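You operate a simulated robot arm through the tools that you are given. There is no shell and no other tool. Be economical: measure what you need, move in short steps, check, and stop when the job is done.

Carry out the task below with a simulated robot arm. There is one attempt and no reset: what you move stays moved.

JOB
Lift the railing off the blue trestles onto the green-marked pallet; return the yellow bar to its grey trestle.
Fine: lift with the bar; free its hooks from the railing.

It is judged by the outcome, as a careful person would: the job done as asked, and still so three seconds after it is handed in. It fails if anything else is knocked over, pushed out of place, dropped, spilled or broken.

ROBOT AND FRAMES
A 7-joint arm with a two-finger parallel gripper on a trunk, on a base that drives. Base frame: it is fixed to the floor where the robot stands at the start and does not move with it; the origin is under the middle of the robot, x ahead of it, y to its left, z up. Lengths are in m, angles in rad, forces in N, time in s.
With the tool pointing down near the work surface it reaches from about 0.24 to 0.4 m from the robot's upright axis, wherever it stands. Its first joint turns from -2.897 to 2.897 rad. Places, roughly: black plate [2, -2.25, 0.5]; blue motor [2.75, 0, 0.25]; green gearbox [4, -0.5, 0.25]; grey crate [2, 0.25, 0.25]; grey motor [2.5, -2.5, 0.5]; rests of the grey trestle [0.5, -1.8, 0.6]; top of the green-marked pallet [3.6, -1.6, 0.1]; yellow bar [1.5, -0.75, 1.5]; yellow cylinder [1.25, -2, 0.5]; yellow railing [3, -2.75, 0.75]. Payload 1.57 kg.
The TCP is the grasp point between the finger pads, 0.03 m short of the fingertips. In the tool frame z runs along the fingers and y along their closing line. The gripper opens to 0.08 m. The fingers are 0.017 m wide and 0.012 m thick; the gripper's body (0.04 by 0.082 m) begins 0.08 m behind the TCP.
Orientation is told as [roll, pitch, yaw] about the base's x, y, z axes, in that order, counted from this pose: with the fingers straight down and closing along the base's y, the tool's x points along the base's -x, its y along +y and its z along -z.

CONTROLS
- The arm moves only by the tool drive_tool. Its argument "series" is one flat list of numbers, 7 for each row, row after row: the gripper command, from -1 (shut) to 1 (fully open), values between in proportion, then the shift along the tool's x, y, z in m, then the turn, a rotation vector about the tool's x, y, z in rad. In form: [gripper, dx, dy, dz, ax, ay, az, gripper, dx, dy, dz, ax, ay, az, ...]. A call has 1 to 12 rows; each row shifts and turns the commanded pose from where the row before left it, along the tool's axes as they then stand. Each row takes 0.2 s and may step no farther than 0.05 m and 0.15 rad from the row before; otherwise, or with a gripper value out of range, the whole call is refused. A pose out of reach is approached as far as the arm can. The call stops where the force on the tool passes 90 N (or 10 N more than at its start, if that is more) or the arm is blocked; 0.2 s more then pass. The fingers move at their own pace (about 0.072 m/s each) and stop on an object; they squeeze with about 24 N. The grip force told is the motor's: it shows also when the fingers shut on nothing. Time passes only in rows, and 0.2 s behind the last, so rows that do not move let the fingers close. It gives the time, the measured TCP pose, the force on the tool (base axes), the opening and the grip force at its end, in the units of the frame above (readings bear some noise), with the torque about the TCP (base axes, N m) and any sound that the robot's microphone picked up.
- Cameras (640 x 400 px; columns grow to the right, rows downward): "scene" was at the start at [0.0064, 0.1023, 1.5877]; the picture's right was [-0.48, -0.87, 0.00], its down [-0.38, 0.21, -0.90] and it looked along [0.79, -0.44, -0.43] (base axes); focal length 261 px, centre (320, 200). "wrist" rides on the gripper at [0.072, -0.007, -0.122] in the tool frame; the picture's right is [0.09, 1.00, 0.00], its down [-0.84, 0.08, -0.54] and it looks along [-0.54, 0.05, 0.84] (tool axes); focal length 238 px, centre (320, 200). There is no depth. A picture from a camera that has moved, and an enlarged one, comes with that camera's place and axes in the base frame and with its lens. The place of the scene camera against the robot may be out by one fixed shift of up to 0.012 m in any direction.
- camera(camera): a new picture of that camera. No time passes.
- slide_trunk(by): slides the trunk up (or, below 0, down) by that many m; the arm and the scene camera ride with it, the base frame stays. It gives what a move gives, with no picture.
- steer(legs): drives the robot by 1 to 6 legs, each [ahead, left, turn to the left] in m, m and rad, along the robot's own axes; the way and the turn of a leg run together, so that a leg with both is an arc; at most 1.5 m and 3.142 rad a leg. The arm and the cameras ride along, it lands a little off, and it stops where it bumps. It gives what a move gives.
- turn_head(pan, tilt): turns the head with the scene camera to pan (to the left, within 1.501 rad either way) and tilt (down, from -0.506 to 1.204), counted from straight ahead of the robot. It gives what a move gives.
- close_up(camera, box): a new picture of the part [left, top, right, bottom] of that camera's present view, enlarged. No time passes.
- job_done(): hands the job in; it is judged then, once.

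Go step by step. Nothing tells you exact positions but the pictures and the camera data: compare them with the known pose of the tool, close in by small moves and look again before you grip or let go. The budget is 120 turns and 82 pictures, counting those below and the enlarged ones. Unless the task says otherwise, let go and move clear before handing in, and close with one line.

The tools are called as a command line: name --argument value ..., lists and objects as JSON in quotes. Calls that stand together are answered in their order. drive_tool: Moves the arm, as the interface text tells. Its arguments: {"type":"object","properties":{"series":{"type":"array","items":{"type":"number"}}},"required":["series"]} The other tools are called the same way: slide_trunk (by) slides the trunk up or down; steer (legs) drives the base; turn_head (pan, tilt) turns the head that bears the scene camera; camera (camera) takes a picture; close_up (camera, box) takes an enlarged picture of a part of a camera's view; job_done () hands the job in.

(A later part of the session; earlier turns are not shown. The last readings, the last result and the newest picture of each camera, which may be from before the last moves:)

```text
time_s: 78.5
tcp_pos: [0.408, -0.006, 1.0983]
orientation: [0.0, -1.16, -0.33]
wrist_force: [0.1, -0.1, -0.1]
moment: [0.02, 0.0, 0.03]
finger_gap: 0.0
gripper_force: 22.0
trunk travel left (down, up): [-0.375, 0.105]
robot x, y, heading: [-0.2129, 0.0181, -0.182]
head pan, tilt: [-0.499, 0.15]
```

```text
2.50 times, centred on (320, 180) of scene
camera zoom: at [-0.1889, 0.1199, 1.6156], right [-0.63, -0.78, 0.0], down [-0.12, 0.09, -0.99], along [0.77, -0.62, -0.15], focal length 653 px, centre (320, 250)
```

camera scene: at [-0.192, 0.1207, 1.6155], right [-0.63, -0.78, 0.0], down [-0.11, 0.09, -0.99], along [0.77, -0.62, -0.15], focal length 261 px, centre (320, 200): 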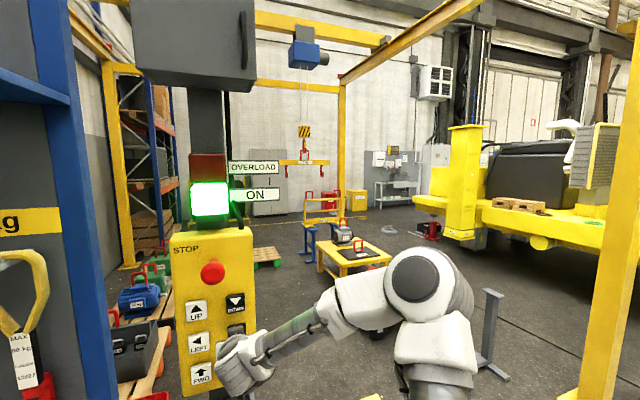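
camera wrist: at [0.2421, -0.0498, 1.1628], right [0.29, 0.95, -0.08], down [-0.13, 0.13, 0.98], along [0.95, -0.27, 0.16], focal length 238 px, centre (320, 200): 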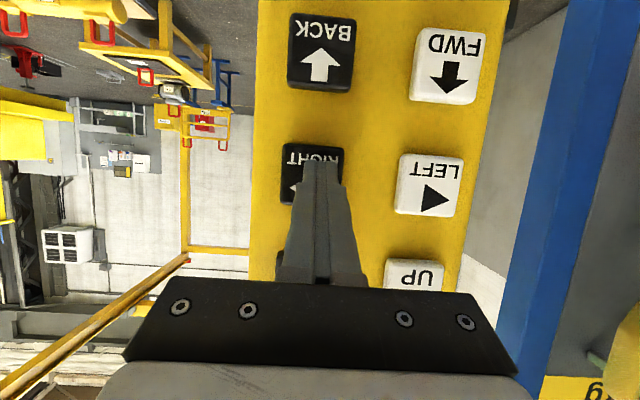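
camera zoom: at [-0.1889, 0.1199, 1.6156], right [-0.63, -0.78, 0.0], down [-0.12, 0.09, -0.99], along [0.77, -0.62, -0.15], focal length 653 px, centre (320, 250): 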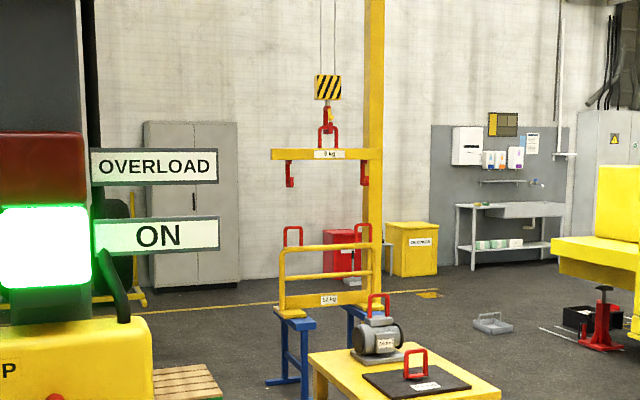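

steer --legs '[[-0.12, 0, 0], [0, -1.0, 0], [0, 0, 0.18], [1.5, 0, 0], [1.4, 0, 0], [0, 0, -1.1]]'

turn_head --pan -0.1 --tilt 0.2

camera --camera "scene"

```text
time_s: 110.3
tcp_pos: [2.7631, -1.4106, 1.0988]
orientation: [0.001, -1.162, -1.23]
wrist_force: [-0.6, -0.6, -0.2]
moment: [0.03, 0.02, -0.01]
finger_gap: 0.0
gripper_force: 21.3
trunk travel left (down, up): [-0.375, 0.105]
robot x, y, heading: [2.3882, -0.9107, -1.085]
head pan, tilt: [-0.499, 0.15]
```

```text
time_s: 111.2
tcp_pos: [2.7632, -1.4113, 1.0988]
orientation: [0.0, -1.162, -1.229]
wrist_force: [-0.7, -0.4, 0.5]
moment: [-0.01, -0.03, -0.01]
finger_gap: 0.0001
gripper_force: 21.4
trunk travel left (down, up): [-0.375, 0.105]
robot x, y, heading: [2.3938, -0.9092, -1.079]
head pan, tilt: [-0.099, 0.201]
```

```text
45 pictures are left
camera scene: at [2.522, -0.852, 1.6109], right [-0.93, -0.38, 0.0], down [-0.08, 0.18, -0.98], along [0.37, -0.91, -0.2], focal length 261 px, centre (320, 200)
```

scene: 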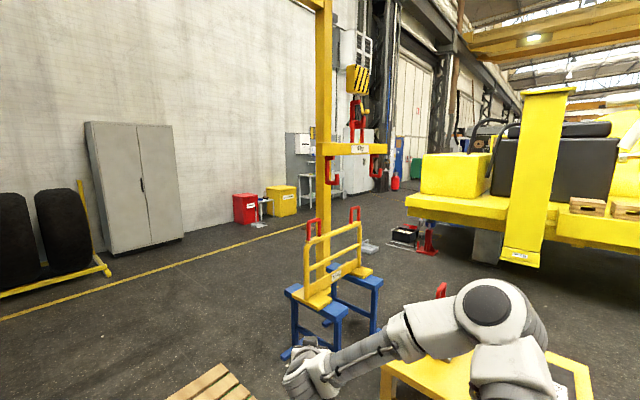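

close_up --camera "scene" --box '[280, 60, 420, 300]'

```text
1.67 times, centred on (350, 180) of scene
camera zoom: at [2.522, -0.852, 1.6109], right [-0.93, -0.38, 0.0], down [-0.08, 0.18, -0.98], along [0.37, -0.91, -0.2], focal length 435 px, centre (270, 233)
```

zoom: 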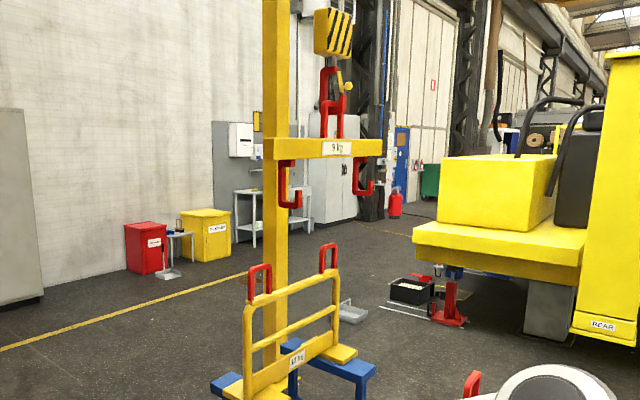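

close_up --camera "scene" --box '[300, 130, 400, 230]'

```text
4.00 times, centred on (350, 180) of scene
camera zoom: at [2.522, -0.852, 1.6109], right [-0.93, -0.38, 0.0], down [-0.08, 0.18, -0.98], along [0.37, -0.91, -0.2], focal length 1044 px, centre (200, 280)
```

zoom: 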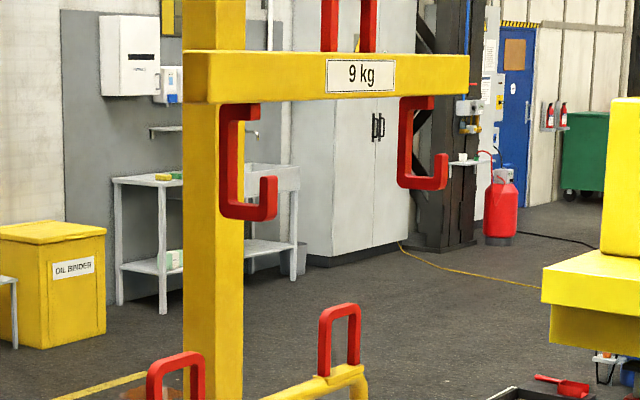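

steer --legs '[[0, 0, 1.08], [-1.45, 0, 0], [-1.45, 0, 0], [0, 0, -0.182], [0, 0.98, 0]]'

turn_head --pan -0.5 --tilt 0.15

```text
time_s: 141.6
tcp_pos: [0.2859, -0.021, 1.1]
orientation: [0.001, -1.162, -0.307]
wrist_force: [0.6, 0.1, 0.0]
moment: [0.04, -0.02, -0.01]
finger_gap: 0.0
gripper_force: 21.3
trunk travel left (down, up): [-0.375, 0.105]
robot x, y, heading: [-0.3369, -0.0106, -0.159]
head pan, tilt: [-0.099, 0.201]
```

```text
time_s: 142.5
tcp_pos: [0.2862, -0.0205, 1.0996]
orientation: [-0.001, -1.162, -0.308]
wrist_force: [-0.1, -0.4, -0.2]
moment: [-0.01, -0.03, 0.01]
finger_gap: 0.0
gripper_force: 21.8
trunk travel left (down, up): [-0.375, 0.105]
robot x, y, heading: [-0.3371, -0.0091, -0.163]
head pan, tilt: [-0.499, 0.15]
```

steer --legs '[[0.118, 0.047, -0.02]]'

close_up --camera "scene" --box '[230, 20, 390, 220]'

```text
time_s: 143.9
tcp_pos: [0.4084, -0.0085, 1.0995]
orientation: [0.0, -1.162, -0.33]
wrist_force: [-0.6, 0.9, -0.2]
moment: [0.03, -0.02, -0.04]
finger_gap: 0.0
gripper_force: 21.7
trunk travel left (down, up): [-0.375, 0.105]
robot x, y, heading: [-0.2148, 0.015, -0.182]
head pan, tilt: [-0.499, 0.15]
```

```text
2.00 times, centred on (310, 120) of scene
camera zoom: at [-0.1901, 0.115, 1.6156], right [-0.63, -0.78, 0.0], down [-0.12, 0.09, -0.99], along [0.77, -0.62, -0.15], focal length 522 px, centre (340, 360)
```

zoom: 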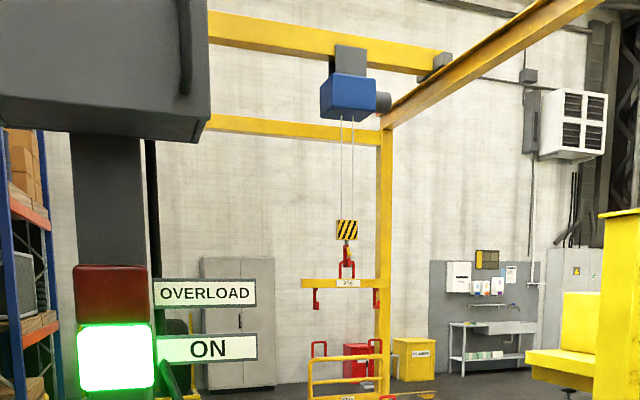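

drive_tool --series '[-1, -0.0079, 0, 0.0185, 0, 0, 0, -1, 0, 0, 0, 0, 0, 0, -1, 0, 0, 0, 0, 0, 0, -1, 0, 0, 0, 0, 0, 0, -1, 0, 0, 0, 0, 0, 0, -1, 0, 0, 0, 0, 0, 0, -1, 0, 0, 0, 0, 0, 0, -1, 0, 0, 0, 0, 0, 0, -1, 0.0079, 0, -0.0185, 0, 0, 0, -1, 0, 0, 0, 0, 0, 0, -1, 0, 0, 0, 0, 0, 0, -1, 0, 0, 0, 0, 0, 0]'

close_up --camera "scene" --box '[230, 20, 390, 220]'

```text
time_s: 146.5
tcp_pos: [0.4082, -0.0099, 1.1002]
orientation: [0.0, -1.161, -0.327]
wrist_force: [-1.6, 0.4, -0.2]
moment: [0.02, 0.02, 0.0]
finger_gap: 0.0
gripper_force: 21.8
trunk travel left (down, up): [-0.375, 0.105]
robot x, y, heading: [-0.2176, 0.0133, -0.179]
head pan, tilt: [-0.499, 0.15]
```

```text
2.00 times, centred on (310, 120) of scene
camera zoom: at [-0.1901, 0.1149, 1.6156], right [-0.63, -0.78, 0.0], down [-0.12, 0.09, -0.99], along [0.77, -0.62, -0.15], focal length 522 px, centre (340, 360)
```

zoom: 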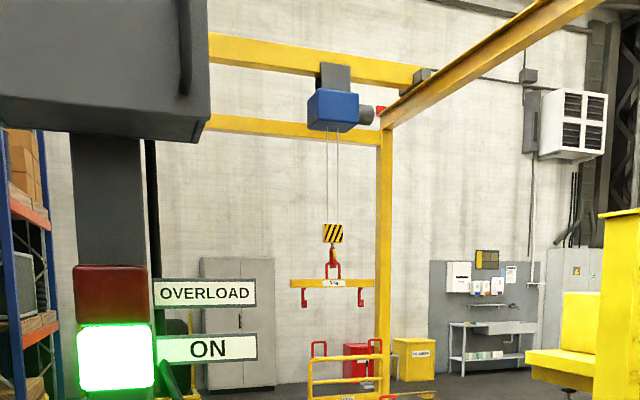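

drive_tool --series '[-1, 0.0039, 0, -0.0092, 0, 0, 0, -1, -0.0249, -0.0306, -0.0114, 0, 0, 0, -1, -0.0249, -0.0306, -0.0114, 0, 0, 0, -1, -0.0249, -0.0306, -0.0114, 0, 0, 0, -1, -0.0039, 0, 0.0092, 0, 0, 0, -1, -0.0079, 0, 0.0185, 0, 0, 0, -1, 0, 0, 0, 0, 0, 0, -1, 0.0079, 0, -0.0185, 0, 0, 0, -1, 0, 0, 0, 0, 0, 0, -1, 0, 0, 0, 0, 0, 0, -1, 0, 0, 0, 0, 0, 0]'

close_up --camera "scene" --box '[270, 100, 370, 220]'

```text
time_s: 148.9
tcp_pos: [0.3758, -0.0956, 1.181]
orientation: [0.0, -1.162, -0.327]
wrist_force: [0.2, 0.3, 0.0]
moment: [0.03, -0.02, -0.01]
finger_gap: 0.0002
gripper_force: 21.5
trunk travel left (down, up): [-0.375, 0.105]
robot x, y, heading: [-0.2101, 0.0141, -0.179]
head pan, tilt: [-0.499, 0.15]
```

```text
3.33 times, centred on (320, 160) of scene
camera zoom: at [-0.19, 0.1149, 1.6156], right [-0.63, -0.78, 0.0], down [-0.12, 0.09, -0.99], along [0.77, -0.62, -0.15], focal length 870 px, centre (320, 333)
```

zoom: 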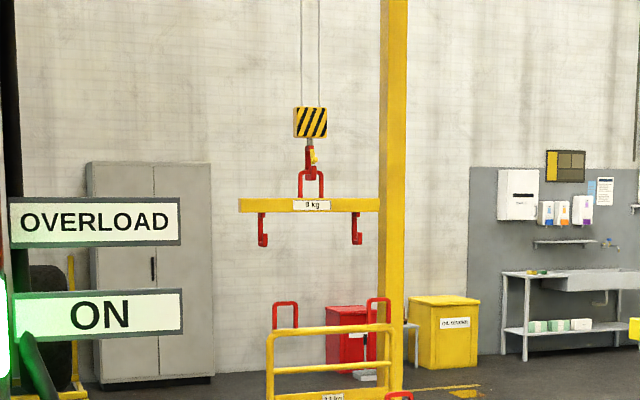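

drive_tool --series '[-1, -0.0079, 0, 0.0185, 0, 0, 0, -1, 0, 0, 0, 0, 0, 0, -1, 0, 0, 0, 0, 0, 0, -1, 0.0079, 0, -0.0185, 0, 0, 0, -1, 0, 0, 0, 0, 0, 0, -1, 0, 0, 0, 0, 0, 0, -1, 0, 0, 0, 0, 0, 0, -1, 0, 0, 0, 0, 0, 0, -1, 0, 0, 0, 0, 0, 0, -1, 0, 0, 0, 0, 0, 0]'

close_up --camera "scene" --box '[270, 100, 370, 220]'

```text
time_s: 151.1
tcp_pos: [0.377, -0.0954, 1.1816]
orientation: [-0.001, -1.162, -0.327]
wrist_force: [0.0, -0.5, 0.2]
moment: [-0.01, -0.02, 0.0]
finger_gap: 0.0003
gripper_force: 21.3
trunk travel left (down, up): [-0.375, 0.105]
robot x, y, heading: [-0.214, 0.0123, -0.18]
head pan, tilt: [-0.499, 0.15]
```

```text
3.33 times, centred on (320, 160) of scene
camera zoom: at [-0.19, 0.1149, 1.6156], right [-0.63, -0.78, 0.0], down [-0.12, 0.09, -0.99], along [0.77, -0.62, -0.15], focal length 870 px, centre (320, 333)
```

zoom: 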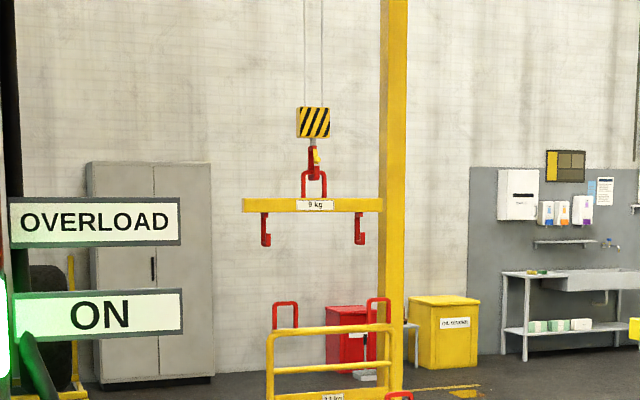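

drive_tool --series '[-1, -0.0079, 0, 0.0185, 0, 0, 0, -1, 0, 0, 0, 0, 0, 0, -1, 0, 0, 0, 0, 0, 0, -1, 0, 0, 0, 0, 0, 0, -1, 0.0079, 0, -0.0185, 0, 0, 0, -1, 0, 0, 0, 0, 0, 0, -1, 0, 0, 0, 0, 0, 0, -1, 0, 0, 0, 0, 0, 0, -1, 0, 0, 0, 0, 0, 0, -1, 0, 0, 0, 0, 0, 0]'

close_up --camera "scene" --box '[270, 100, 370, 220]'

```text
time_s: 153.3
tcp_pos: [0.3762, -0.0946, 1.1805]
orientation: [0.0, -1.164, -0.327]
wrist_force: [-0.1, -0.3, 0.5]
moment: [0.02, 0.03, -0.02]
finger_gap: 0.0
gripper_force: 21.0
trunk travel left (down, up): [-0.375, 0.105]
robot x, y, heading: [-0.2162, 0.0143, -0.177]
head pan, tilt: [-0.499, 0.15]
```

```text
3.33 times, centred on (320, 160) of scene
camera zoom: at [-0.19, 0.1149, 1.6156], right [-0.63, -0.78, 0.0], down [-0.12, 0.09, -0.99], along [0.77, -0.62, -0.15], focal length 870 px, centre (320, 333)
```

zoom: 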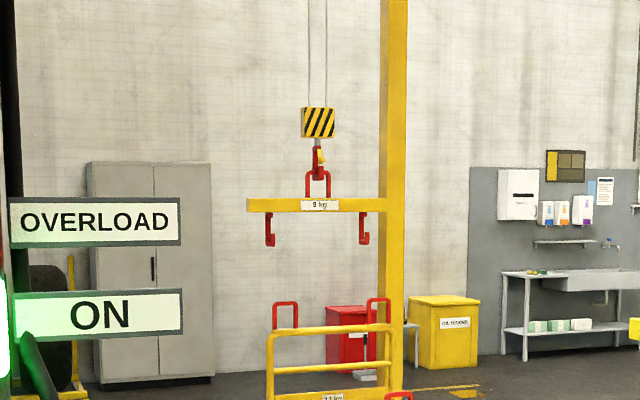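

drive_tool --series '[-1, -0.0079, 0, 0.0185, 0, 0, 0, -1, 0, 0, 0, 0, 0, 0, -1, 0, 0, 0, 0, 0, 0, -1, 0, 0, 0, 0, 0, 0, -1, 0.0118, 0, -0.0277, 0, 0, 0, -1, 0.0249, 0.0306, 0.0114, 0, 0, 0, -1, 0.0249, 0.0306, 0.0114, 0, 0, 0, -1, 0.0249, 0.0306, 0.0114, 0, 0, 0, -1, -0.0039, 0, 0.0092, 0, 0, 0]'

drive_tool --series '[-1, -0.0079, 0, 0.0185, 0, 0, 0, -1, 0, 0, 0, 0, 0, 0, -1, 0, 0, 0, 0, 0, 0, -1, 0.0079, 0, -0.0185, 0, 0, 0, -1, 0, 0, 0, 0, 0, 0, -1, 0, 0, 0, 0, 0, 0, -1, 0, 0, 0, 0, 0, 0, -1, 0, 0, 0, 0, 0, 0, -1, 0, 0, 0, 0, 0, 0, -1, 0, 0, 0, 0, 0, 0]'

close_up --camera "scene" --box '[270, 100, 370, 220]'

```text
time_s: 155.3
tcp_pos: [0.4074, -0.0092, 1.0995]
orientation: [-0.001, -1.163, -0.326]
wrist_force: [-1.7, -0.1, -0.1]
moment: [0.03, -0.01, -0.04]
finger_gap: 0.0001
gripper_force: 21.3
trunk travel left (down, up): [-0.375, 0.105]
robot x, y, heading: [-0.2137, 0.0144, -0.182]
head pan, tilt: [-0.499, 0.15]
```

```text
time_s: 157.5
tcp_pos: [0.4086, -0.0081, 1.1004]
orientation: [0.0, -1.164, -0.328]
wrist_force: [-1.0, 0.0, -0.4]
moment: [0.0, 0.07, -0.02]
finger_gap: 0.0
gripper_force: 21.1
trunk travel left (down, up): [-0.375, 0.105]
robot x, y, heading: [-0.2131, 0.0153, -0.18]
head pan, tilt: [-0.499, 0.15]
```

```text
3.33 times, centred on (320, 160) of scene
camera zoom: at [-0.1901, 0.1149, 1.6156], right [-0.63, -0.78, 0.0], down [-0.12, 0.09, -0.99], along [0.77, -0.62, -0.15], focal length 870 px, centre (320, 333)
```

zoom: 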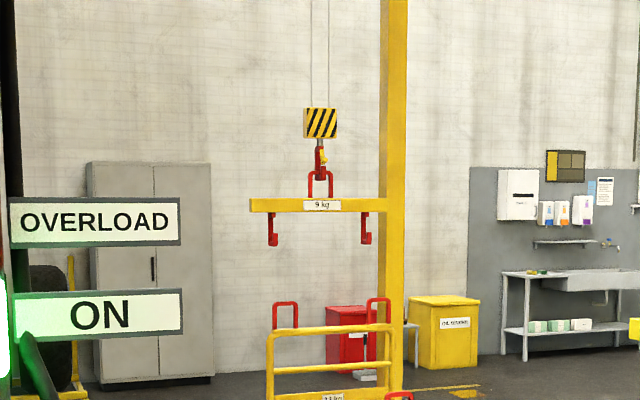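

steer --legs '[[-0.12, 0, 0], [0, -1.0, 0], [0, 0, 0.18], [1.5, 0, 0], [1.4, 0, 0], [0, 0, -1.1]]'

turn_head --pan -0.1 --tilt 0.2

close_up --camera "scene" --box '[270, 120, 390, 270]'

```text
time_s: 189.2
tcp_pos: [2.7171, -1.4797, 1.0998]
orientation: [0.001, -1.162, -1.244]
wrist_force: [-0.3, 0.2, 0.6]
moment: [0.01, -0.04, -0.01]
finger_gap: 0.0001
gripper_force: 21.4
trunk travel left (down, up): [-0.375, 0.105]
robot x, y, heading: [2.355, -0.974, -1.097]
head pan, tilt: [-0.499, 0.15]
```

```text
time_s: 190.1
tcp_pos: [2.7165, -1.4811, 1.1004]
orientation: [0.001, -1.163, -1.245]
wrist_force: [0.3, 0.7, -0.4]
moment: [0.02, -0.01, 0.02]
finger_gap: 0.0
gripper_force: 21.5
trunk travel left (down, up): [-0.375, 0.105]
robot x, y, heading: [2.3549, -0.9703, -1.096]
head pan, tilt: [-0.099, 0.201]
```

```text
2.67 times, centred on (330, 195) of scene
camera zoom: at [2.4828, -0.9176, 1.6109], right [-0.93, -0.37, 0.0], down [-0.07, 0.19, -0.98], along [0.36, -0.91, -0.2], focal length 696 px, centre (293, 213)
```

zoom: 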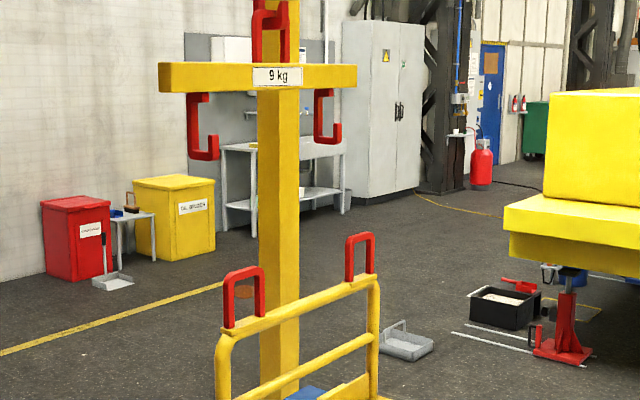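

steer --legs '[[0, 0, 1.09], [-1.43, 0, 0], [-1.43, 0, 0], [0, 0, -0.182], [0, 1.06, 0]]'

turn_head --pan -0.5 --tilt 0.15

```text
time_s: 221.1
tcp_pos: [0.287, 0.0467, 1.0997]
orientation: [0.001, -1.162, -0.311]
wrist_force: [0.1, 0.0, -0.8]
moment: [0.0, -0.01, -0.02]
finger_gap: 0.0
gripper_force: 21.3
trunk travel left (down, up): [-0.375, 0.105]
robot x, y, heading: [-0.3376, 0.0588, -0.163]
head pan, tilt: [-0.099, 0.201]
```

```text
time_s: 222.0
tcp_pos: [0.2872, 0.0466, 1.0986]
orientation: [0.0, -1.163, -0.312]
wrist_force: [1.0, 0.3, 0.2]
moment: [0.0, -0.01, 0.01]
finger_gap: 0.0001
gripper_force: 21.2
trunk travel left (down, up): [-0.375, 0.105]
robot x, y, heading: [-0.3359, 0.0584, -0.161]
head pan, tilt: [-0.499, 0.15]
```

steer --legs '[[0.129, -0.023, -0.02]]'

```text
time_s: 223.5
tcp_pos: [0.4101, -0.0089, 1.102]
orientation: [-0.001, -1.164, -0.33]
wrist_force: [-2.0, 0.7, -0.3]
moment: [0.01, 0.03, 0.01]
finger_gap: 0.0
gripper_force: 21.3
trunk travel left (down, up): [-0.375, 0.105]
robot x, y, heading: [-0.2142, 0.0148, -0.182]
head pan, tilt: [-0.499, 0.15]
```

drive_tool --series '[-1, 0.0039, 0, -0.0092, 0, 0, 0, -1, -0.0249, -0.0306, -0.0114, 0, 0, 0, -1, -0.0249, -0.0306, -0.0114, 0, 0, 0, -1, -0.0249, -0.0306, -0.0114, 0, 0, 0, -1, -0.0039, 0, 0.0092, 0, 0, 0, -1, -0.0079, 0, 0.0185, 0, 0, 0, -1, 0, 0, 0, 0, 0, 0, -1, 0, 0, 0, 0, 0, 0, -1, 0, 0, 0, 0, 0, 0, -1, 0.0118, 0, -0.0277, 0, 0, 0]'

drive_tool --series '[-1, -0.0381, 0, -0.0164, 0, 0, 0, -1, -0.0381, 0, -0.0164, 0, 0, 0, -1, -0.0039, 0, 0.0092, 0, 0, 0, -1, 0, 0, 0, 0, 0, 0, -1, 0, 0, 0, 0, 0, 0]'

close_up --camera "scene" --box '[270, 100, 370, 220]'

camera --camera "wrist"

```text
time_s: 225.7
tcp_pos: [0.3701, -0.0963, 1.1821]
orientation: [0.0, -1.165, -0.334]
wrist_force: [-1.1, 0.1, 0.1]
moment: [-0.03, 0.01, -0.02]
finger_gap: 0.0
gripper_force: 21.7
trunk travel left (down, up): [-0.375, 0.105]
robot x, y, heading: [-0.2099, 0.0165, -0.183]
head pan, tilt: [-0.499, 0.15]
```

```text
time_s: 226.9
tcp_pos: [0.3781, -0.0956, 1.2653]
orientation: [0.001, -1.163, -0.33]
wrist_force: [0.8, -0.4, -0.7]
moment: [-0.01, 0.01, 0.0]
finger_gap: 0.0
gripper_force: 21.5
trunk travel left (down, up): [-0.375, 0.105]
robot x, y, heading: [-0.2131, 0.0155, -0.18]
head pan, tilt: [-0.499, 0.15]
```

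```text
3.33 times, centred on (320, 160) of scene
camera zoom: at [-0.1878, 0.1149, 1.6156], right [-0.63, -0.78, 0.0], down [-0.12, 0.09, -0.99], along [0.77, -0.62, -0.15], focal length 870 px, centre (320, 333)
```

zoom: 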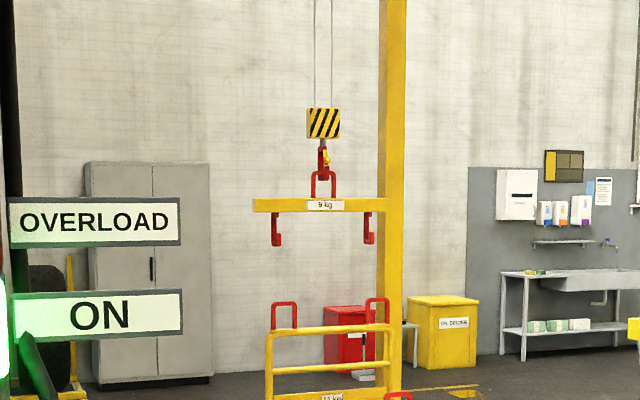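

```text
34 pictures are left
camera wrist: at [0.2435, -0.0556, 1.2476], right [0.29, 0.95, -0.08], down [-0.13, 0.13, 0.98], along [0.95, -0.27, 0.16], focal length 238 px, centre (320, 200)
```

wrist: 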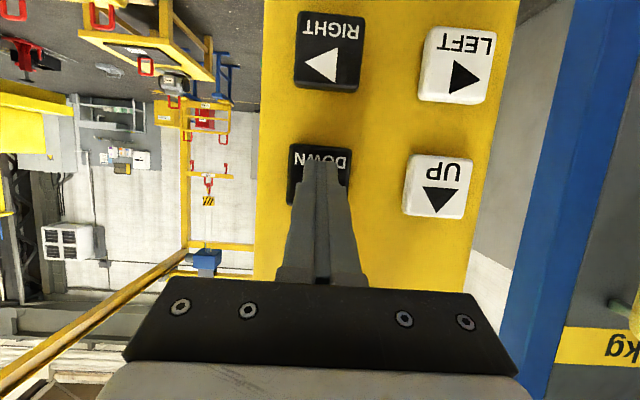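

drive_tool --series '[-1, -0.0079, 0, 0.0185, 0, 0, 0, -1, 0, 0, 0, 0, 0, 0, -1, 0, 0, 0, 0, 0, 0, -1, 0, 0, 0, 0, 0, 0, -1, 0, 0, 0, 0, 0, 0, -1, 0.0079, 0, -0.0185, 0, 0, 0, -1, 0, 0, 0, 0, 0, 0, -1, 0, 0, 0, 0, 0, 0]'

close_up --camera "scene" --box '[270, 100, 370, 220]'

```text
time_s: 228.7
tcp_pos: [0.3777, -0.0957, 1.2657]
orientation: [0.0, -1.163, -0.33]
wrist_force: [0.7, -0.2, 1.2]
moment: [-0.02, -0.01, 0.01]
finger_gap: 0.0003
gripper_force: 21.3
trunk travel left (down, up): [-0.375, 0.105]
robot x, y, heading: [-0.2116, 0.0162, -0.183]
head pan, tilt: [-0.499, 0.15]
```

```text
3.33 times, centred on (320, 160) of scene
camera zoom: at [-0.1875, 0.1148, 1.6155], right [-0.63, -0.78, 0.0], down [-0.12, 0.09, -0.99], along [0.77, -0.62, -0.15], focal length 870 px, centre (320, 333)
```

zoom: 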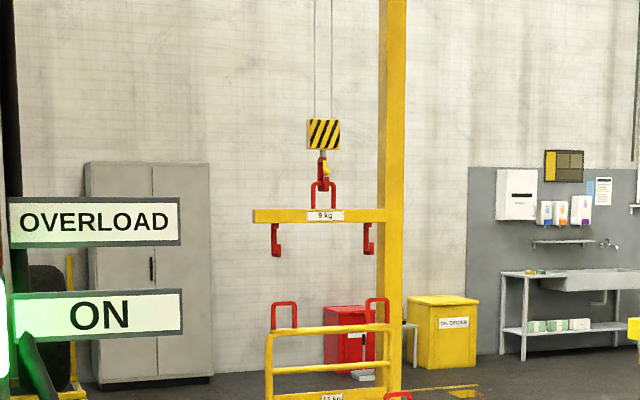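

drive_tool --series '[-1, -0.0079, 0, 0.0185, 0, 0, 0, -1, 0, 0, 0, 0, 0, 0, -1, 0, 0, 0, 0, 0, 0, -1, 0, 0, 0, 0, 0, 0, -1, 0, 0, 0, 0, 0, 0, -1, 0, 0, 0, 0, 0, 0, -1, 0, 0, 0, 0, 0, 0, -1, 0, 0, 0, 0, 0, 0, -1, 0, 0, 0, 0, 0, 0, -1, 0, 0, 0, 0, 0, 0, -1, 0, 0, 0, 0, 0, 0, -1, 0.0079, 0, -0.0185, 0, 0, 0]'

close_up --camera "scene" --box '[270, 100, 370, 220]'

```text
time_s: 231.3
tcp_pos: [0.3797, -0.0987, 1.265]
orientation: [0.004, -1.164, -0.338]
wrist_force: [-0.9, 0.4, -0.5]
moment: [-0.01, 0.0, 0.0]
finger_gap: 0.0001
gripper_force: 21.7
trunk travel left (down, up): [-0.375, 0.105]
robot x, y, heading: [-0.2139, 0.0131, -0.181]
head pan, tilt: [-0.499, 0.15]
```

```text
3.33 times, centred on (320, 160) of scene
camera zoom: at [-0.1877, 0.1147, 1.6154], right [-0.63, -0.78, 0.0], down [-0.12, 0.09, -0.99], along [0.77, -0.62, -0.15], focal length 870 px, centre (320, 333)
```

zoom: 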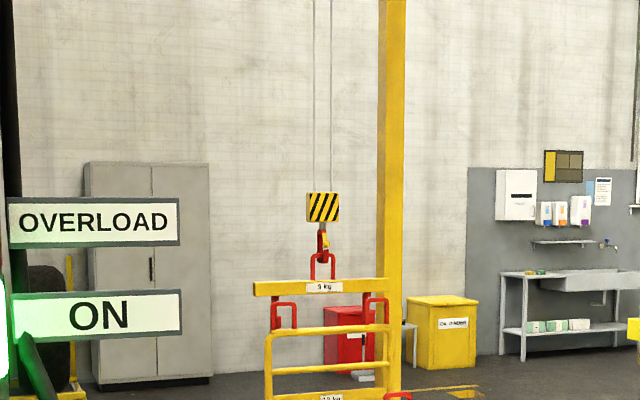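

drive_tool --series '[-1, 0.0039, 0, -0.0092, 0, 0, 0, -1, 0, 0.0459, 0, 0, 0, 0, -1, 0, 0.0459, 0, 0, 0, 0, -1, -0.0039, 0, 0.0092, 0, 0, 0, -1, 0, 0, 0, 0, 0, 0]'

drive_tool --series '[-1, -0.0079, 0, 0.0185, 0, 0, 0, -1, 0, 0, 0, 0, 0, 0, -1, 0, 0, 0, 0, 0, 0, -1, 0, 0, 0, 0, 0, 0, -1, 0.0079, 0, -0.0185, 0, 0, 0, -1, 0, 0, 0, 0, 0, 0, -1, 0, 0, 0, 0, 0, 0]'

close_up --camera "scene" --box '[270, 100, 370, 220]'

```text
time_s: 232.5
tcp_pos: [0.4095, -0.0104, 1.2651]
orientation: [0.0, -1.162, -0.33]
wrist_force: [-0.7, -0.8, 0.7]
moment: [0.02, -0.01, 0.0]
finger_gap: 0.0
gripper_force: 21.5
trunk travel left (down, up): [-0.375, 0.105]
robot x, y, heading: [-0.2098, 0.0136, -0.18]
head pan, tilt: [-0.499, 0.15]
```

```text
time_s: 234.1
tcp_pos: [0.4079, -0.0101, 1.2655]
orientation: [0.0, -1.163, -0.332]
wrist_force: [-1.5, -0.3, -0.2]
moment: [-0.04, -0.03, -0.01]
finger_gap: 0.0
gripper_force: 21.2
trunk travel left (down, up): [-0.375, 0.105]
robot x, y, heading: [-0.2121, 0.0114, -0.178]
head pan, tilt: [-0.499, 0.15]
```

```text
3.33 times, centred on (320, 160) of scene
camera zoom: at [-0.1877, 0.1148, 1.6155], right [-0.63, -0.78, 0.0], down [-0.12, 0.09, -0.99], along [0.77, -0.62, -0.15], focal length 870 px, centre (320, 333)
```

zoom: 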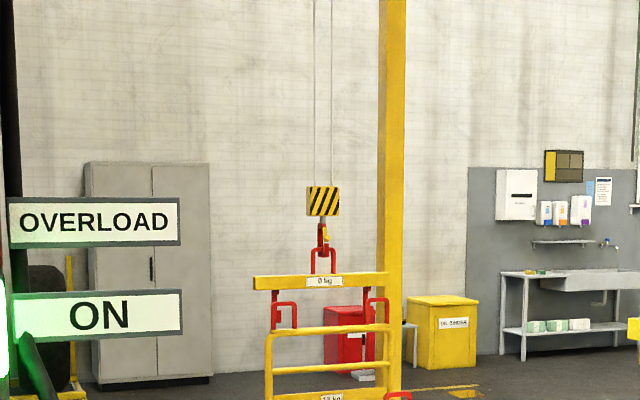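

drive_tool --series '[-1, -0.0079, 0, 0.0185, 0, 0, 0, -1, 0, 0, 0, 0, 0, 0, -1, 0, 0, 0, 0, 0, 0, -1, 0.0079, 0, -0.0185, 0, 0, 0, -1, 0, 0, 0, 0, 0, 0, -1, 0, 0, 0, 0, 0, 0]'

close_up --camera "scene" --box '[290, 140, 350, 210]'

```text
time_s: 235.5
tcp_pos: [0.4098, -0.0092, 1.2671]
orientation: [0.0, -1.163, -0.333]
wrist_force: [-0.8, 0.7, 0.3]
moment: [-0.01, 0.01, 0.0]
finger_gap: 0.0003
gripper_force: 20.8
trunk travel left (down, up): [-0.375, 0.105]
robot x, y, heading: [-0.2117, 0.014, -0.183]
head pan, tilt: [-0.499, 0.15]
```

```text
5.71 times, centred on (320, 175) of scene
camera zoom: at [-0.1877, 0.1148, 1.6155], right [-0.63, -0.78, 0.0], down [-0.12, 0.09, -0.99], along [0.77, -0.62, -0.15], focal length 1492 px, centre (320, 343)
```

zoom: 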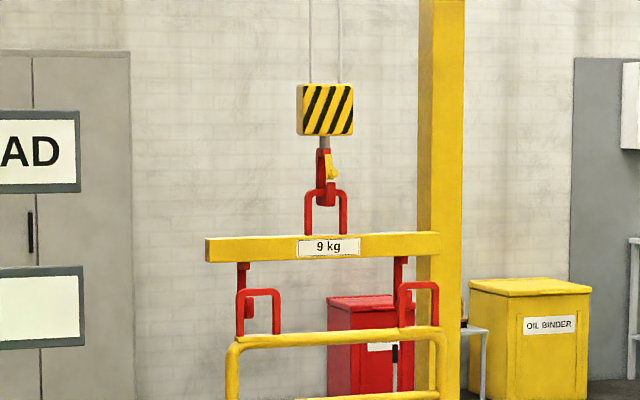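

close_up --camera "scene" --box '[303, 182, 343, 207]'

```text
16.00 times, centred on (323, 194) of scene
camera zoom: at [-0.1877, 0.1148, 1.6155], right [-0.63, -0.78, 0.0], down [-0.12, 0.09, -0.99], along [0.77, -0.62, -0.15], focal length 4178 px, centre (272, 288)
```

zoom: 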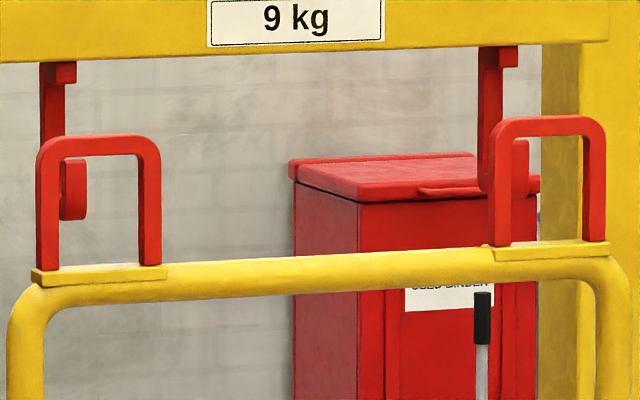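

drive_tool --series '[-1, 0.0039, 0, -0.0092, 0, 0, 0, -1, 0, -0.0459, 0, 0, 0, 0, -1, 0, -0.0459, 0, 0, 0, 0, -1, -0.0039, 0, 0.0092, 0, 0, 0, -1, 0, 0, 0, 0, 0, 0, -1, -0.0079, 0, 0.0185, 0, 0, 0, -1, 0, 0, 0, 0, 0, 0, -1, 0.0118, 0, -0.0277, 0, 0, 0]'

drive_tool --series '[-1, 0.0381, 0, 0.0164, 0, 0, 0, -1, 0.0381, 0, 0.0164, 0, 0, 0, -1, 0.0381, 0, 0.0164, 0, 0, 0, -1, 0.0381, 0, 0.0164, 0, 0, 0, -1, -0.0039, 0, 0.0092, 0, 0, 0, -1, 0, 0, 0, 0, 0, 0]'

close_up --camera "scene" --box '[303, 182, 343, 207]'

camera --camera "wrist"

```text
time_s: 237.3
tcp_pos: [0.3674, -0.0918, 1.2659]
orientation: [-0.001, -1.164, -0.329]
wrist_force: [-0.5, -0.1, 0.0]
moment: [-0.01, 0.02, 0.01]
finger_gap: 0.0
gripper_force: 21.5
trunk travel left (down, up): [-0.375, 0.105]
robot x, y, heading: [-0.2098, 0.013, -0.182]
head pan, tilt: [-0.499, 0.15]
```

```text
time_s: 238.7
tcp_pos: [0.3777, -0.0964, 1.1004]
orientation: [0.0, -1.162, -0.33]
wrist_force: [-0.1, -0.3, -0.1]
moment: [-0.01, 0.01, 0.0]
finger_gap: 0.0
gripper_force: 21.2
trunk travel left (down, up): [-0.375, 0.105]
robot x, y, heading: [-0.2103, 0.0182, -0.182]
head pan, tilt: [-0.499, 0.15]
```

```text
16.00 times, centred on (323, 194) of scene
camera zoom: at [-0.1877, 0.1149, 1.6156], right [-0.63, -0.78, 0.0], down [-0.12, 0.09, -0.99], along [0.77, -0.62, -0.15], focal length 4178 px, centre (272, 288)
```

zoom: 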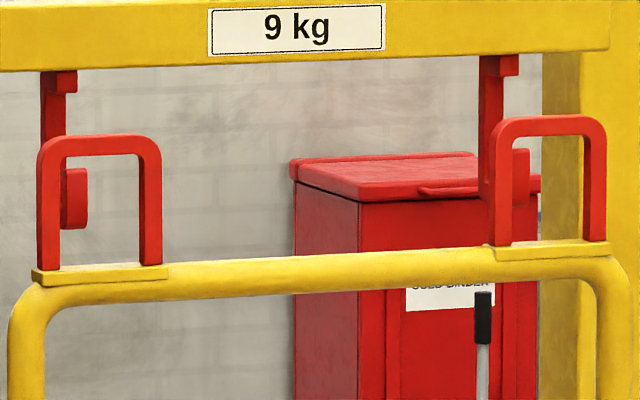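

```text
27 pictures are left
camera wrist: at [0.243, -0.0565, 1.0826], right [0.29, 0.95, -0.08], down [-0.13, 0.13, 0.98], along [0.95, -0.27, 0.16], focal length 238 px, centre (320, 200)
```

wrist: 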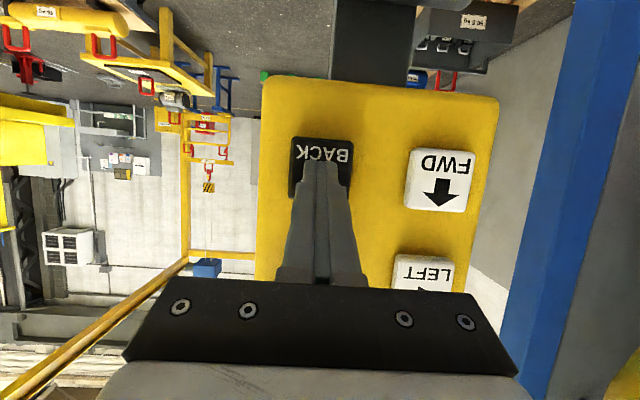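

drive_tool --series '[-1, -0.0079, 0, 0.0185, 0, 0, 0, -1, 0, 0, 0, 0, 0, 0, -1, 0, 0, 0, 0, 0, 0, -1, 0, 0, 0, 0, 0, 0, -1, 0.0079, 0, -0.0185, 0, 0, 0, -1, 0, 0, 0, 0, 0, 0, -1, 0, 0, 0, 0, 0, 0, -1, 0, 0, 0, 0, 0, 0, -1, 0, 0, 0, 0, 0, 0, -1, 0, 0, 0, 0, 0, 0, -1, 0, 0, 0, 0, 0, 0]'

close_up --camera "scene" --box '[303, 182, 343, 207]'

```text
time_s: 241.1
tcp_pos: [0.3778, -0.0976, 1.0989]
orientation: [0.001, -1.163, -0.33]
wrist_force: [0.0, -0.6, 0.9]
moment: [0.04, -0.01, 0.02]
finger_gap: 0.0001
gripper_force: 21.9
trunk travel left (down, up): [-0.375, 0.105]
robot x, y, heading: [-0.2095, 0.0171, -0.185]
head pan, tilt: [-0.499, 0.15]
```

```text
16.00 times, centred on (323, 194) of scene
camera zoom: at [-0.1877, 0.1149, 1.6156], right [-0.63, -0.78, 0.0], down [-0.12, 0.09, -0.99], along [0.77, -0.62, -0.15], focal length 4178 px, centre (272, 288)
```

zoom: 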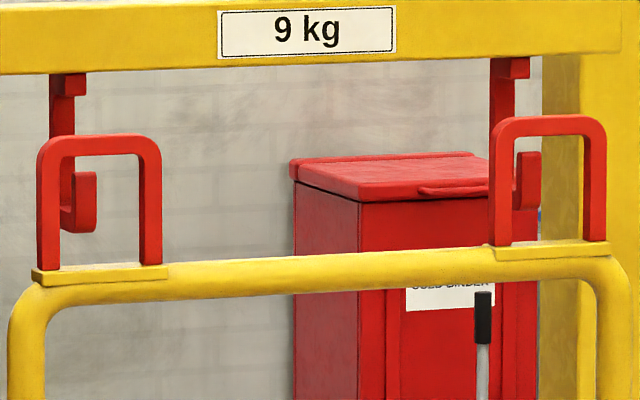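

drive_tool --series '[-1, -0.0079, 0, 0.0185, 0, 0, 0, -1, 0, 0, 0, 0, 0, 0, -1, 0, 0, 0, 0, 0, 0, -1, 0, 0, 0, 0, 0, 0, -1, 0, 0, 0, 0, 0, 0, -1, 0.0079, 0, -0.0185, 0, 0, 0, -1, 0, 0, 0, 0, 0, 0, -1, 0, 0, 0, 0, 0, 0, -1, 0, 0, 0, 0, 0, 0, -1, 0, 0, 0, 0, 0, 0, -1, 0, 0, 0, 0, 0, 0]'

close_up --camera "scene" --box '[303, 182, 343, 207]'

```text
time_s: 243.5
tcp_pos: [0.3792, -0.097, 1.0994]
orientation: [0.001, -1.163, -0.33]
wrist_force: [-0.5, -0.4, 0.6]
moment: [0.02, 0.03, -0.02]
finger_gap: 0.0
gripper_force: 20.9
trunk travel left (down, up): [-0.375, 0.105]
robot x, y, heading: [-0.2127, 0.0114, -0.186]
head pan, tilt: [-0.499, 0.15]
```

```text
16.00 times, centred on (323, 194) of scene
camera zoom: at [-0.1878, 0.1149, 1.6156], right [-0.63, -0.78, 0.0], down [-0.12, 0.09, -0.99], along [0.77, -0.62, -0.15], focal length 4178 px, centre (272, 288)
```

zoom: 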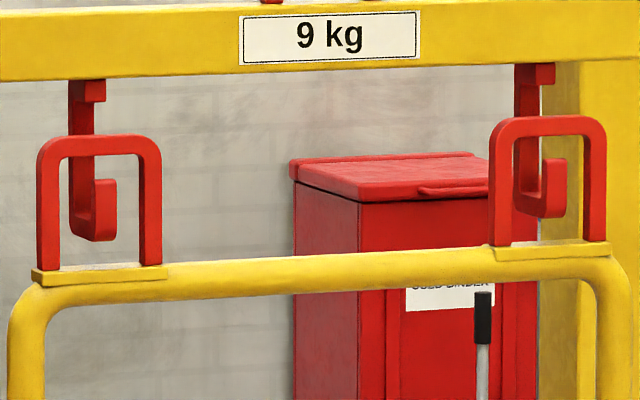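

drive_tool --series '[-1, -0.0079, 0, 0.0185, 0, 0, 0, -1, 0, 0, 0, 0, 0, 0, -1, 0, 0, 0, 0, 0, 0, -1, 0.0079, 0, -0.0185, 0, 0, 0, -1, 0, 0, 0, 0, 0, 0]'

steer --legs '[[-0.12, 0, 0], [0, -1.0, 0], [0, 0, 0.18], [1.5, 0, 0], [1.4, 0, 0], [0, 0, -1.1]]'

turn_head --pan -0.1 --tilt 0.2

close_up --camera "scene" --box '[285, 170, 365, 250]'

```text
time_s: 244.7
tcp_pos: [0.378, -0.0978, 1.1005]
orientation: [0.001, -1.162, -0.331]
wrist_force: [-1.2, -0.2, 0.0]
moment: [-0.02, -0.01, -0.03]
finger_gap: 0.0
gripper_force: 20.9
trunk travel left (down, up): [-0.375, 0.105]
robot x, y, heading: [-0.2144, 0.0137, -0.178]
head pan, tilt: [-0.499, 0.15]
```

```text
time_s: 276.4
tcp_pos: [2.6166, -1.4971, 1.1005]
orientation: [0.0, -1.162, -1.268]
wrist_force: [0.1, 0.0, -1.7]
moment: [0.0, -0.02, -0.01]
finger_gap: 0.0
gripper_force: 21.0
trunk travel left (down, up): [-0.375, 0.105]
robot x, y, heading: [2.3574, -0.9557, -1.122]
head pan, tilt: [-0.499, 0.15]
```

```text
time_s: 277.2
tcp_pos: [2.6187, -1.4967, 1.0997]
orientation: [0.0, -1.161, -1.268]
wrist_force: [-0.3, 0.9, -0.5]
moment: [-0.02, 0.0, -0.01]
finger_gap: 0.0
gripper_force: 20.8
trunk travel left (down, up): [-0.375, 0.105]
robot x, y, heading: [2.3561, -0.9572, -1.122]
head pan, tilt: [-0.099, 0.201]
```

```text
5.00 times, centred on (325, 210) of scene
camera zoom: at [2.4879, -0.9028, 1.6109], right [-0.94, -0.34, 0.0], down [-0.07, 0.19, -0.98], along [0.34, -0.92, -0.2], focal length 1306 px, centre (295, 150)
```

zoom: 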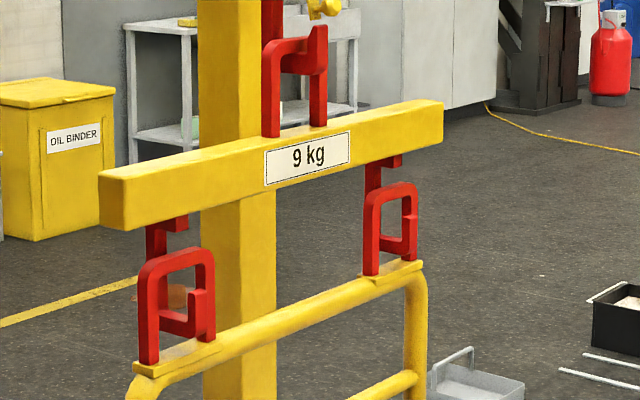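

close_up --camera "scene" --box '[290, 182, 315, 217]'

```text
11.43 times, centred on (302, 200) of scene
camera zoom: at [2.4879, -0.9028, 1.6109], right [-0.94, -0.34, 0.0], down [-0.07, 0.19, -0.98], along [0.34, -0.92, -0.2], focal length 2984 px, centre (520, 206)
```

zoom: 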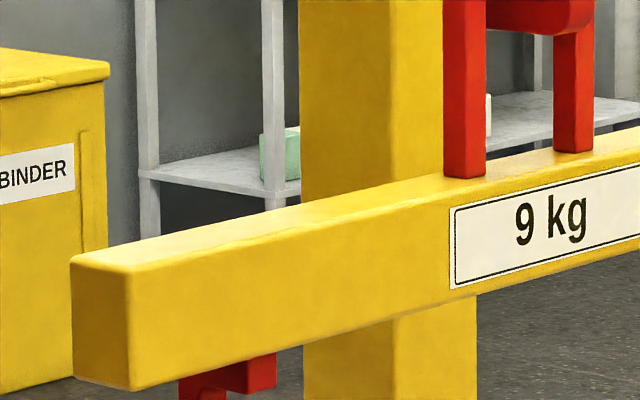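

close_up --camera "scene" --box '[285, 216, 325, 246]'

```text
13.33 times, centred on (305, 231) of scene
camera zoom: at [2.4879, -0.9028, 1.6109], right [-0.94, -0.34, 0.0], down [-0.07, 0.19, -0.98], along [0.34, -0.92, -0.2], focal length 3481 px, centre (520, -213)
```

zoom: 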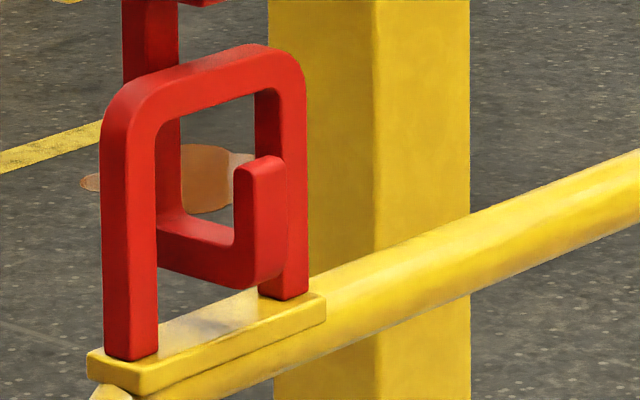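

steer --legs '[[0, 0, 1.12], [-1.43, 0, 0], [-1.43, 0, 0], [0, 0, -0.182], [0, 0.96, 0]]'

turn_head --pan -0.5 --tilt 0.2

```text
time_s: 307.3
tcp_pos: [0.2728, -0.1384, 1.1001]
orientation: [0.001, -1.163, -0.328]
wrist_force: [-0.3, 1.0, 0.1]
moment: [0.01, 0.02, 0.0]
finger_gap: 0.0003
gripper_force: 21.1
trunk travel left (down, up): [-0.375, 0.105]
robot x, y, heading: [-0.3168, -0.0269, -0.179]
head pan, tilt: [-0.099, 0.201]
```

```text
time_s: 308.2
tcp_pos: [0.2732, -0.1385, 1.1]
orientation: [0.0, -1.162, -0.328]
wrist_force: [0.9, -0.3, -0.7]
moment: [-0.03, 0.01, -0.01]
finger_gap: 0.0
gripper_force: 21.3
trunk travel left (down, up): [-0.375, 0.105]
robot x, y, heading: [-0.3158, -0.0293, -0.182]
head pan, tilt: [-0.499, 0.201]
```

steer --legs '[[0.104, 0.003, 0]]'

drive_tool --series '[-1, 0.0118, 0, -0.0277, 0, 0, 0, -1, -0.0291, 0.03, -0.0159, 0, 0, 0, -1, -0.0291, 0.03, -0.0159, 0, 0, 0, -1, -0.0291, 0.03, -0.0159, 0, 0, 0, -1, -0.0291, 0.03, -0.0159, 0, 0, 0, -1, -0.0291, 0.03, -0.0159, 0, 0, 0, -1, 0, 0, 0, 0, 0, 0]'

```text
time_s: 309.5
tcp_pos: [0.3764, -0.1523, 1.0991]
orientation: [0.002, -1.162, -0.329]
wrist_force: [-3.4, 1.7, -2.5]
moment: [0.02, 0.13, -0.01]
finger_gap: 0.0001
gripper_force: 20.9
trunk travel left (down, up): [-0.375, 0.105]
robot x, y, heading: [-0.2122, -0.0446, -0.181]
head pan, tilt: [-0.499, 0.201]
```

```text
time_s: 311.1
tcp_pos: [0.3822, 0.003, 1.2637]
orientation: [-0.001, -1.163, -0.328]
wrist_force: [-0.6, -0.2, -0.7]
moment: [-0.01, 0.0, -0.06]
finger_gap: 0.0
gripper_force: 21.6
trunk travel left (down, up): [-0.375, 0.105]
robot x, y, heading: [-0.2152, -0.0449, -0.177]
head pan, tilt: [-0.499, 0.201]
```

drive_tool --series '[-1, -0.0118, 0, 0.0277, 0, 0, 0, -1, -0.0079, 0, 0.0185, 0, 0, 0, -1, 0, 0, 0, 0, 0, 0, -1, 0, 0, 0, 0, 0, 0, -1, 0, 0, 0, 0, 0, 0, -1, 0, 0, 0, 0, 0, 0, -1, 0.0079, 0, -0.0185, 0, 0, 0, -1, 0, 0, 0, 0, 0, 0, -1, 0, 0, 0, 0, 0, 0]'

drive_tool --series '[-1, -0.0079, 0, 0.0185, 0, 0, 0, -1, 0, 0, 0, 0, 0, 0, -1, 0, 0, 0, 0, 0, 0, -1, 0, 0, 0, 0, 0, 0, -1, 0, 0, 0, 0, 0, 0, -1, 0.0079, 0, -0.0185, 0, 0, 0, -1, 0, 0, 0, 0, 0, 0, -1, 0, 0, 0, 0, 0, 0, -1, 0, 0, 0, 0, 0, 0]'

close_up --camera "scene" --box '[230, 110, 370, 270]'

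```text
time_s: 313.1
tcp_pos: [0.4118, -0.0091, 1.265]
orientation: [0.002, -1.163, -0.332]
wrist_force: [-1.9, -0.2, -0.3]
moment: [-0.01, 0.03, -0.01]
finger_gap: 0.0
gripper_force: 21.4
trunk travel left (down, up): [-0.375, 0.105]
robot x, y, heading: [-0.2148, -0.0434, -0.179]
head pan, tilt: [-0.499, 0.201]
```

```text
time_s: 315.1
tcp_pos: [0.4115, -0.0067, 1.2647]
orientation: [0.002, -1.162, -0.328]
wrist_force: [-1.3, 0.4, -1.3]
moment: [0.0, 0.0, -0.02]
finger_gap: 0.0
gripper_force: 21.2
trunk travel left (down, up): [-0.375, 0.105]
robot x, y, heading: [-0.2147, -0.0438, -0.182]
head pan, tilt: [-0.499, 0.201]
```

```text
2.50 times, centred on (300, 190) of scene
camera zoom: at [-0.1892, 0.0557, 1.6108], right [-0.63, -0.78, 0.0], down [-0.15, 0.13, -0.98], along [0.76, -0.62, -0.2], focal length 653 px, centre (370, 225)
```

zoom: 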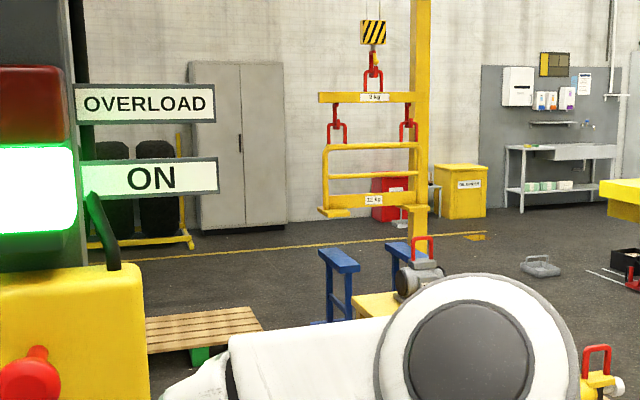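

drive_tool --series '[-1, 0.0039, 0, -0.0092, 0, 0, 0, -1, 0.0381, 0, 0.0164, 0, 0, 0, -1, 0.0381, 0, 0.0164, 0, 0, 0, -1, -0.0039, 0, 0.0092, 0, 0, 0, -1, 0, 0, 0, 0, 0, 0]'

drive_tool --series '[-1, -0.0079, 0, 0.0185, 0, 0, 0, -1, 0, 0, 0, 0, 0, 0, -1, 0, 0, 0, 0, 0, 0, -1, 0, 0, 0, 0, 0, 0, -1, 0, 0, 0, 0, 0, 0, -1, 0, 0, 0, 0, 0, 0, -1, 0, 0, 0, 0, 0, 0, -1, 0, 0, 0, 0, 0, 0, -1, 0, 0, 0, 0, 0, 0, -1, 0, 0, 0, 0, 0, 0, -1, 0.0079, 0, -0.0185, 0, 0, 0]'

drive_tool --series '[-1, 0, 0, 0, 0, 0, 0, -1, 0, 0, 0, 0, 0, 0, -1, 0, 0, 0, 0, 0, 0, -1, 0, 0, 0, 0, 0, 0, -1, 0, 0, 0, 0, 0, 0, -1, 0, 0, 0, 0, 0, 0]'

close_up --camera "scene" --box '[230, 110, 370, 270]'

```text
time_s: 316.3
tcp_pos: [0.4105, -0.0073, 1.1802]
orientation: [0.001, -1.162, -0.328]
wrist_force: [-1.4, 0.3, 0.0]
moment: [0.02, -0.02, -0.01]
finger_gap: 0.0001
gripper_force: 20.9
trunk travel left (down, up): [-0.375, 0.105]
robot x, y, heading: [-0.2134, -0.0469, -0.18]
head pan, tilt: [-0.499, 0.201]
```

```text
time_s: 317.8
tcp_pos: [0.4196, -0.0057, 1.1838]
orientation: [0.003, -1.162, -0.315]
wrist_force: [-19.0, 3.0, 5.1]
moment: [-0.04, -0.22, -0.12]
finger_gap: 0.0001
gripper_force: 21.2
trunk travel left (down, up): [-0.375, 0.105]
robot x, y, heading: [-0.2135, -0.0438, -0.174]
head pan, tilt: [-0.499, 0.201]
stopped in row 7: the force on the tool passed its limit at 182 N (the readings are from after the stop); the commanded pose is now the measured one
```

```text
time_s: 319.2
tcp_pos: [0.419, -0.0067, 1.1829]
orientation: [0.0, -1.162, -0.311]
wrist_force: [-22.1, 10.5, 0.1]
moment: [-0.19, -0.19, -0.33]
finger_gap: 0.0
gripper_force: 21.6
trunk travel left (down, up): [-0.375, 0.105]
robot x, y, heading: [-0.2168, -0.0454, -0.175]
head pan, tilt: [-0.499, 0.201]
```

```text
2.50 times, centred on (300, 190) of scene
camera zoom: at [-0.1972, 0.0575, 1.6108], right [-0.63, -0.78, 0.0], down [-0.15, 0.12, -0.98], along [0.76, -0.61, -0.19], focal length 653 px, centre (370, 225)
```

zoom: 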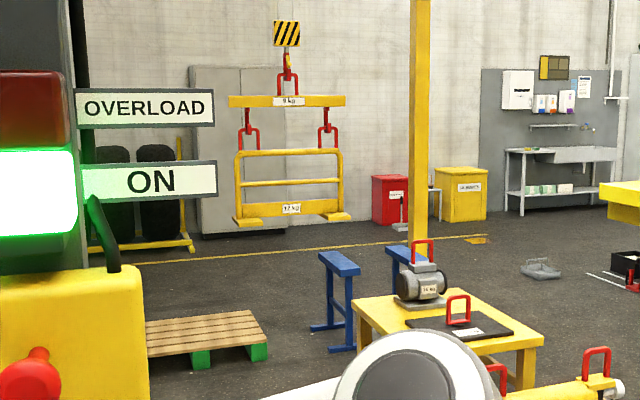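

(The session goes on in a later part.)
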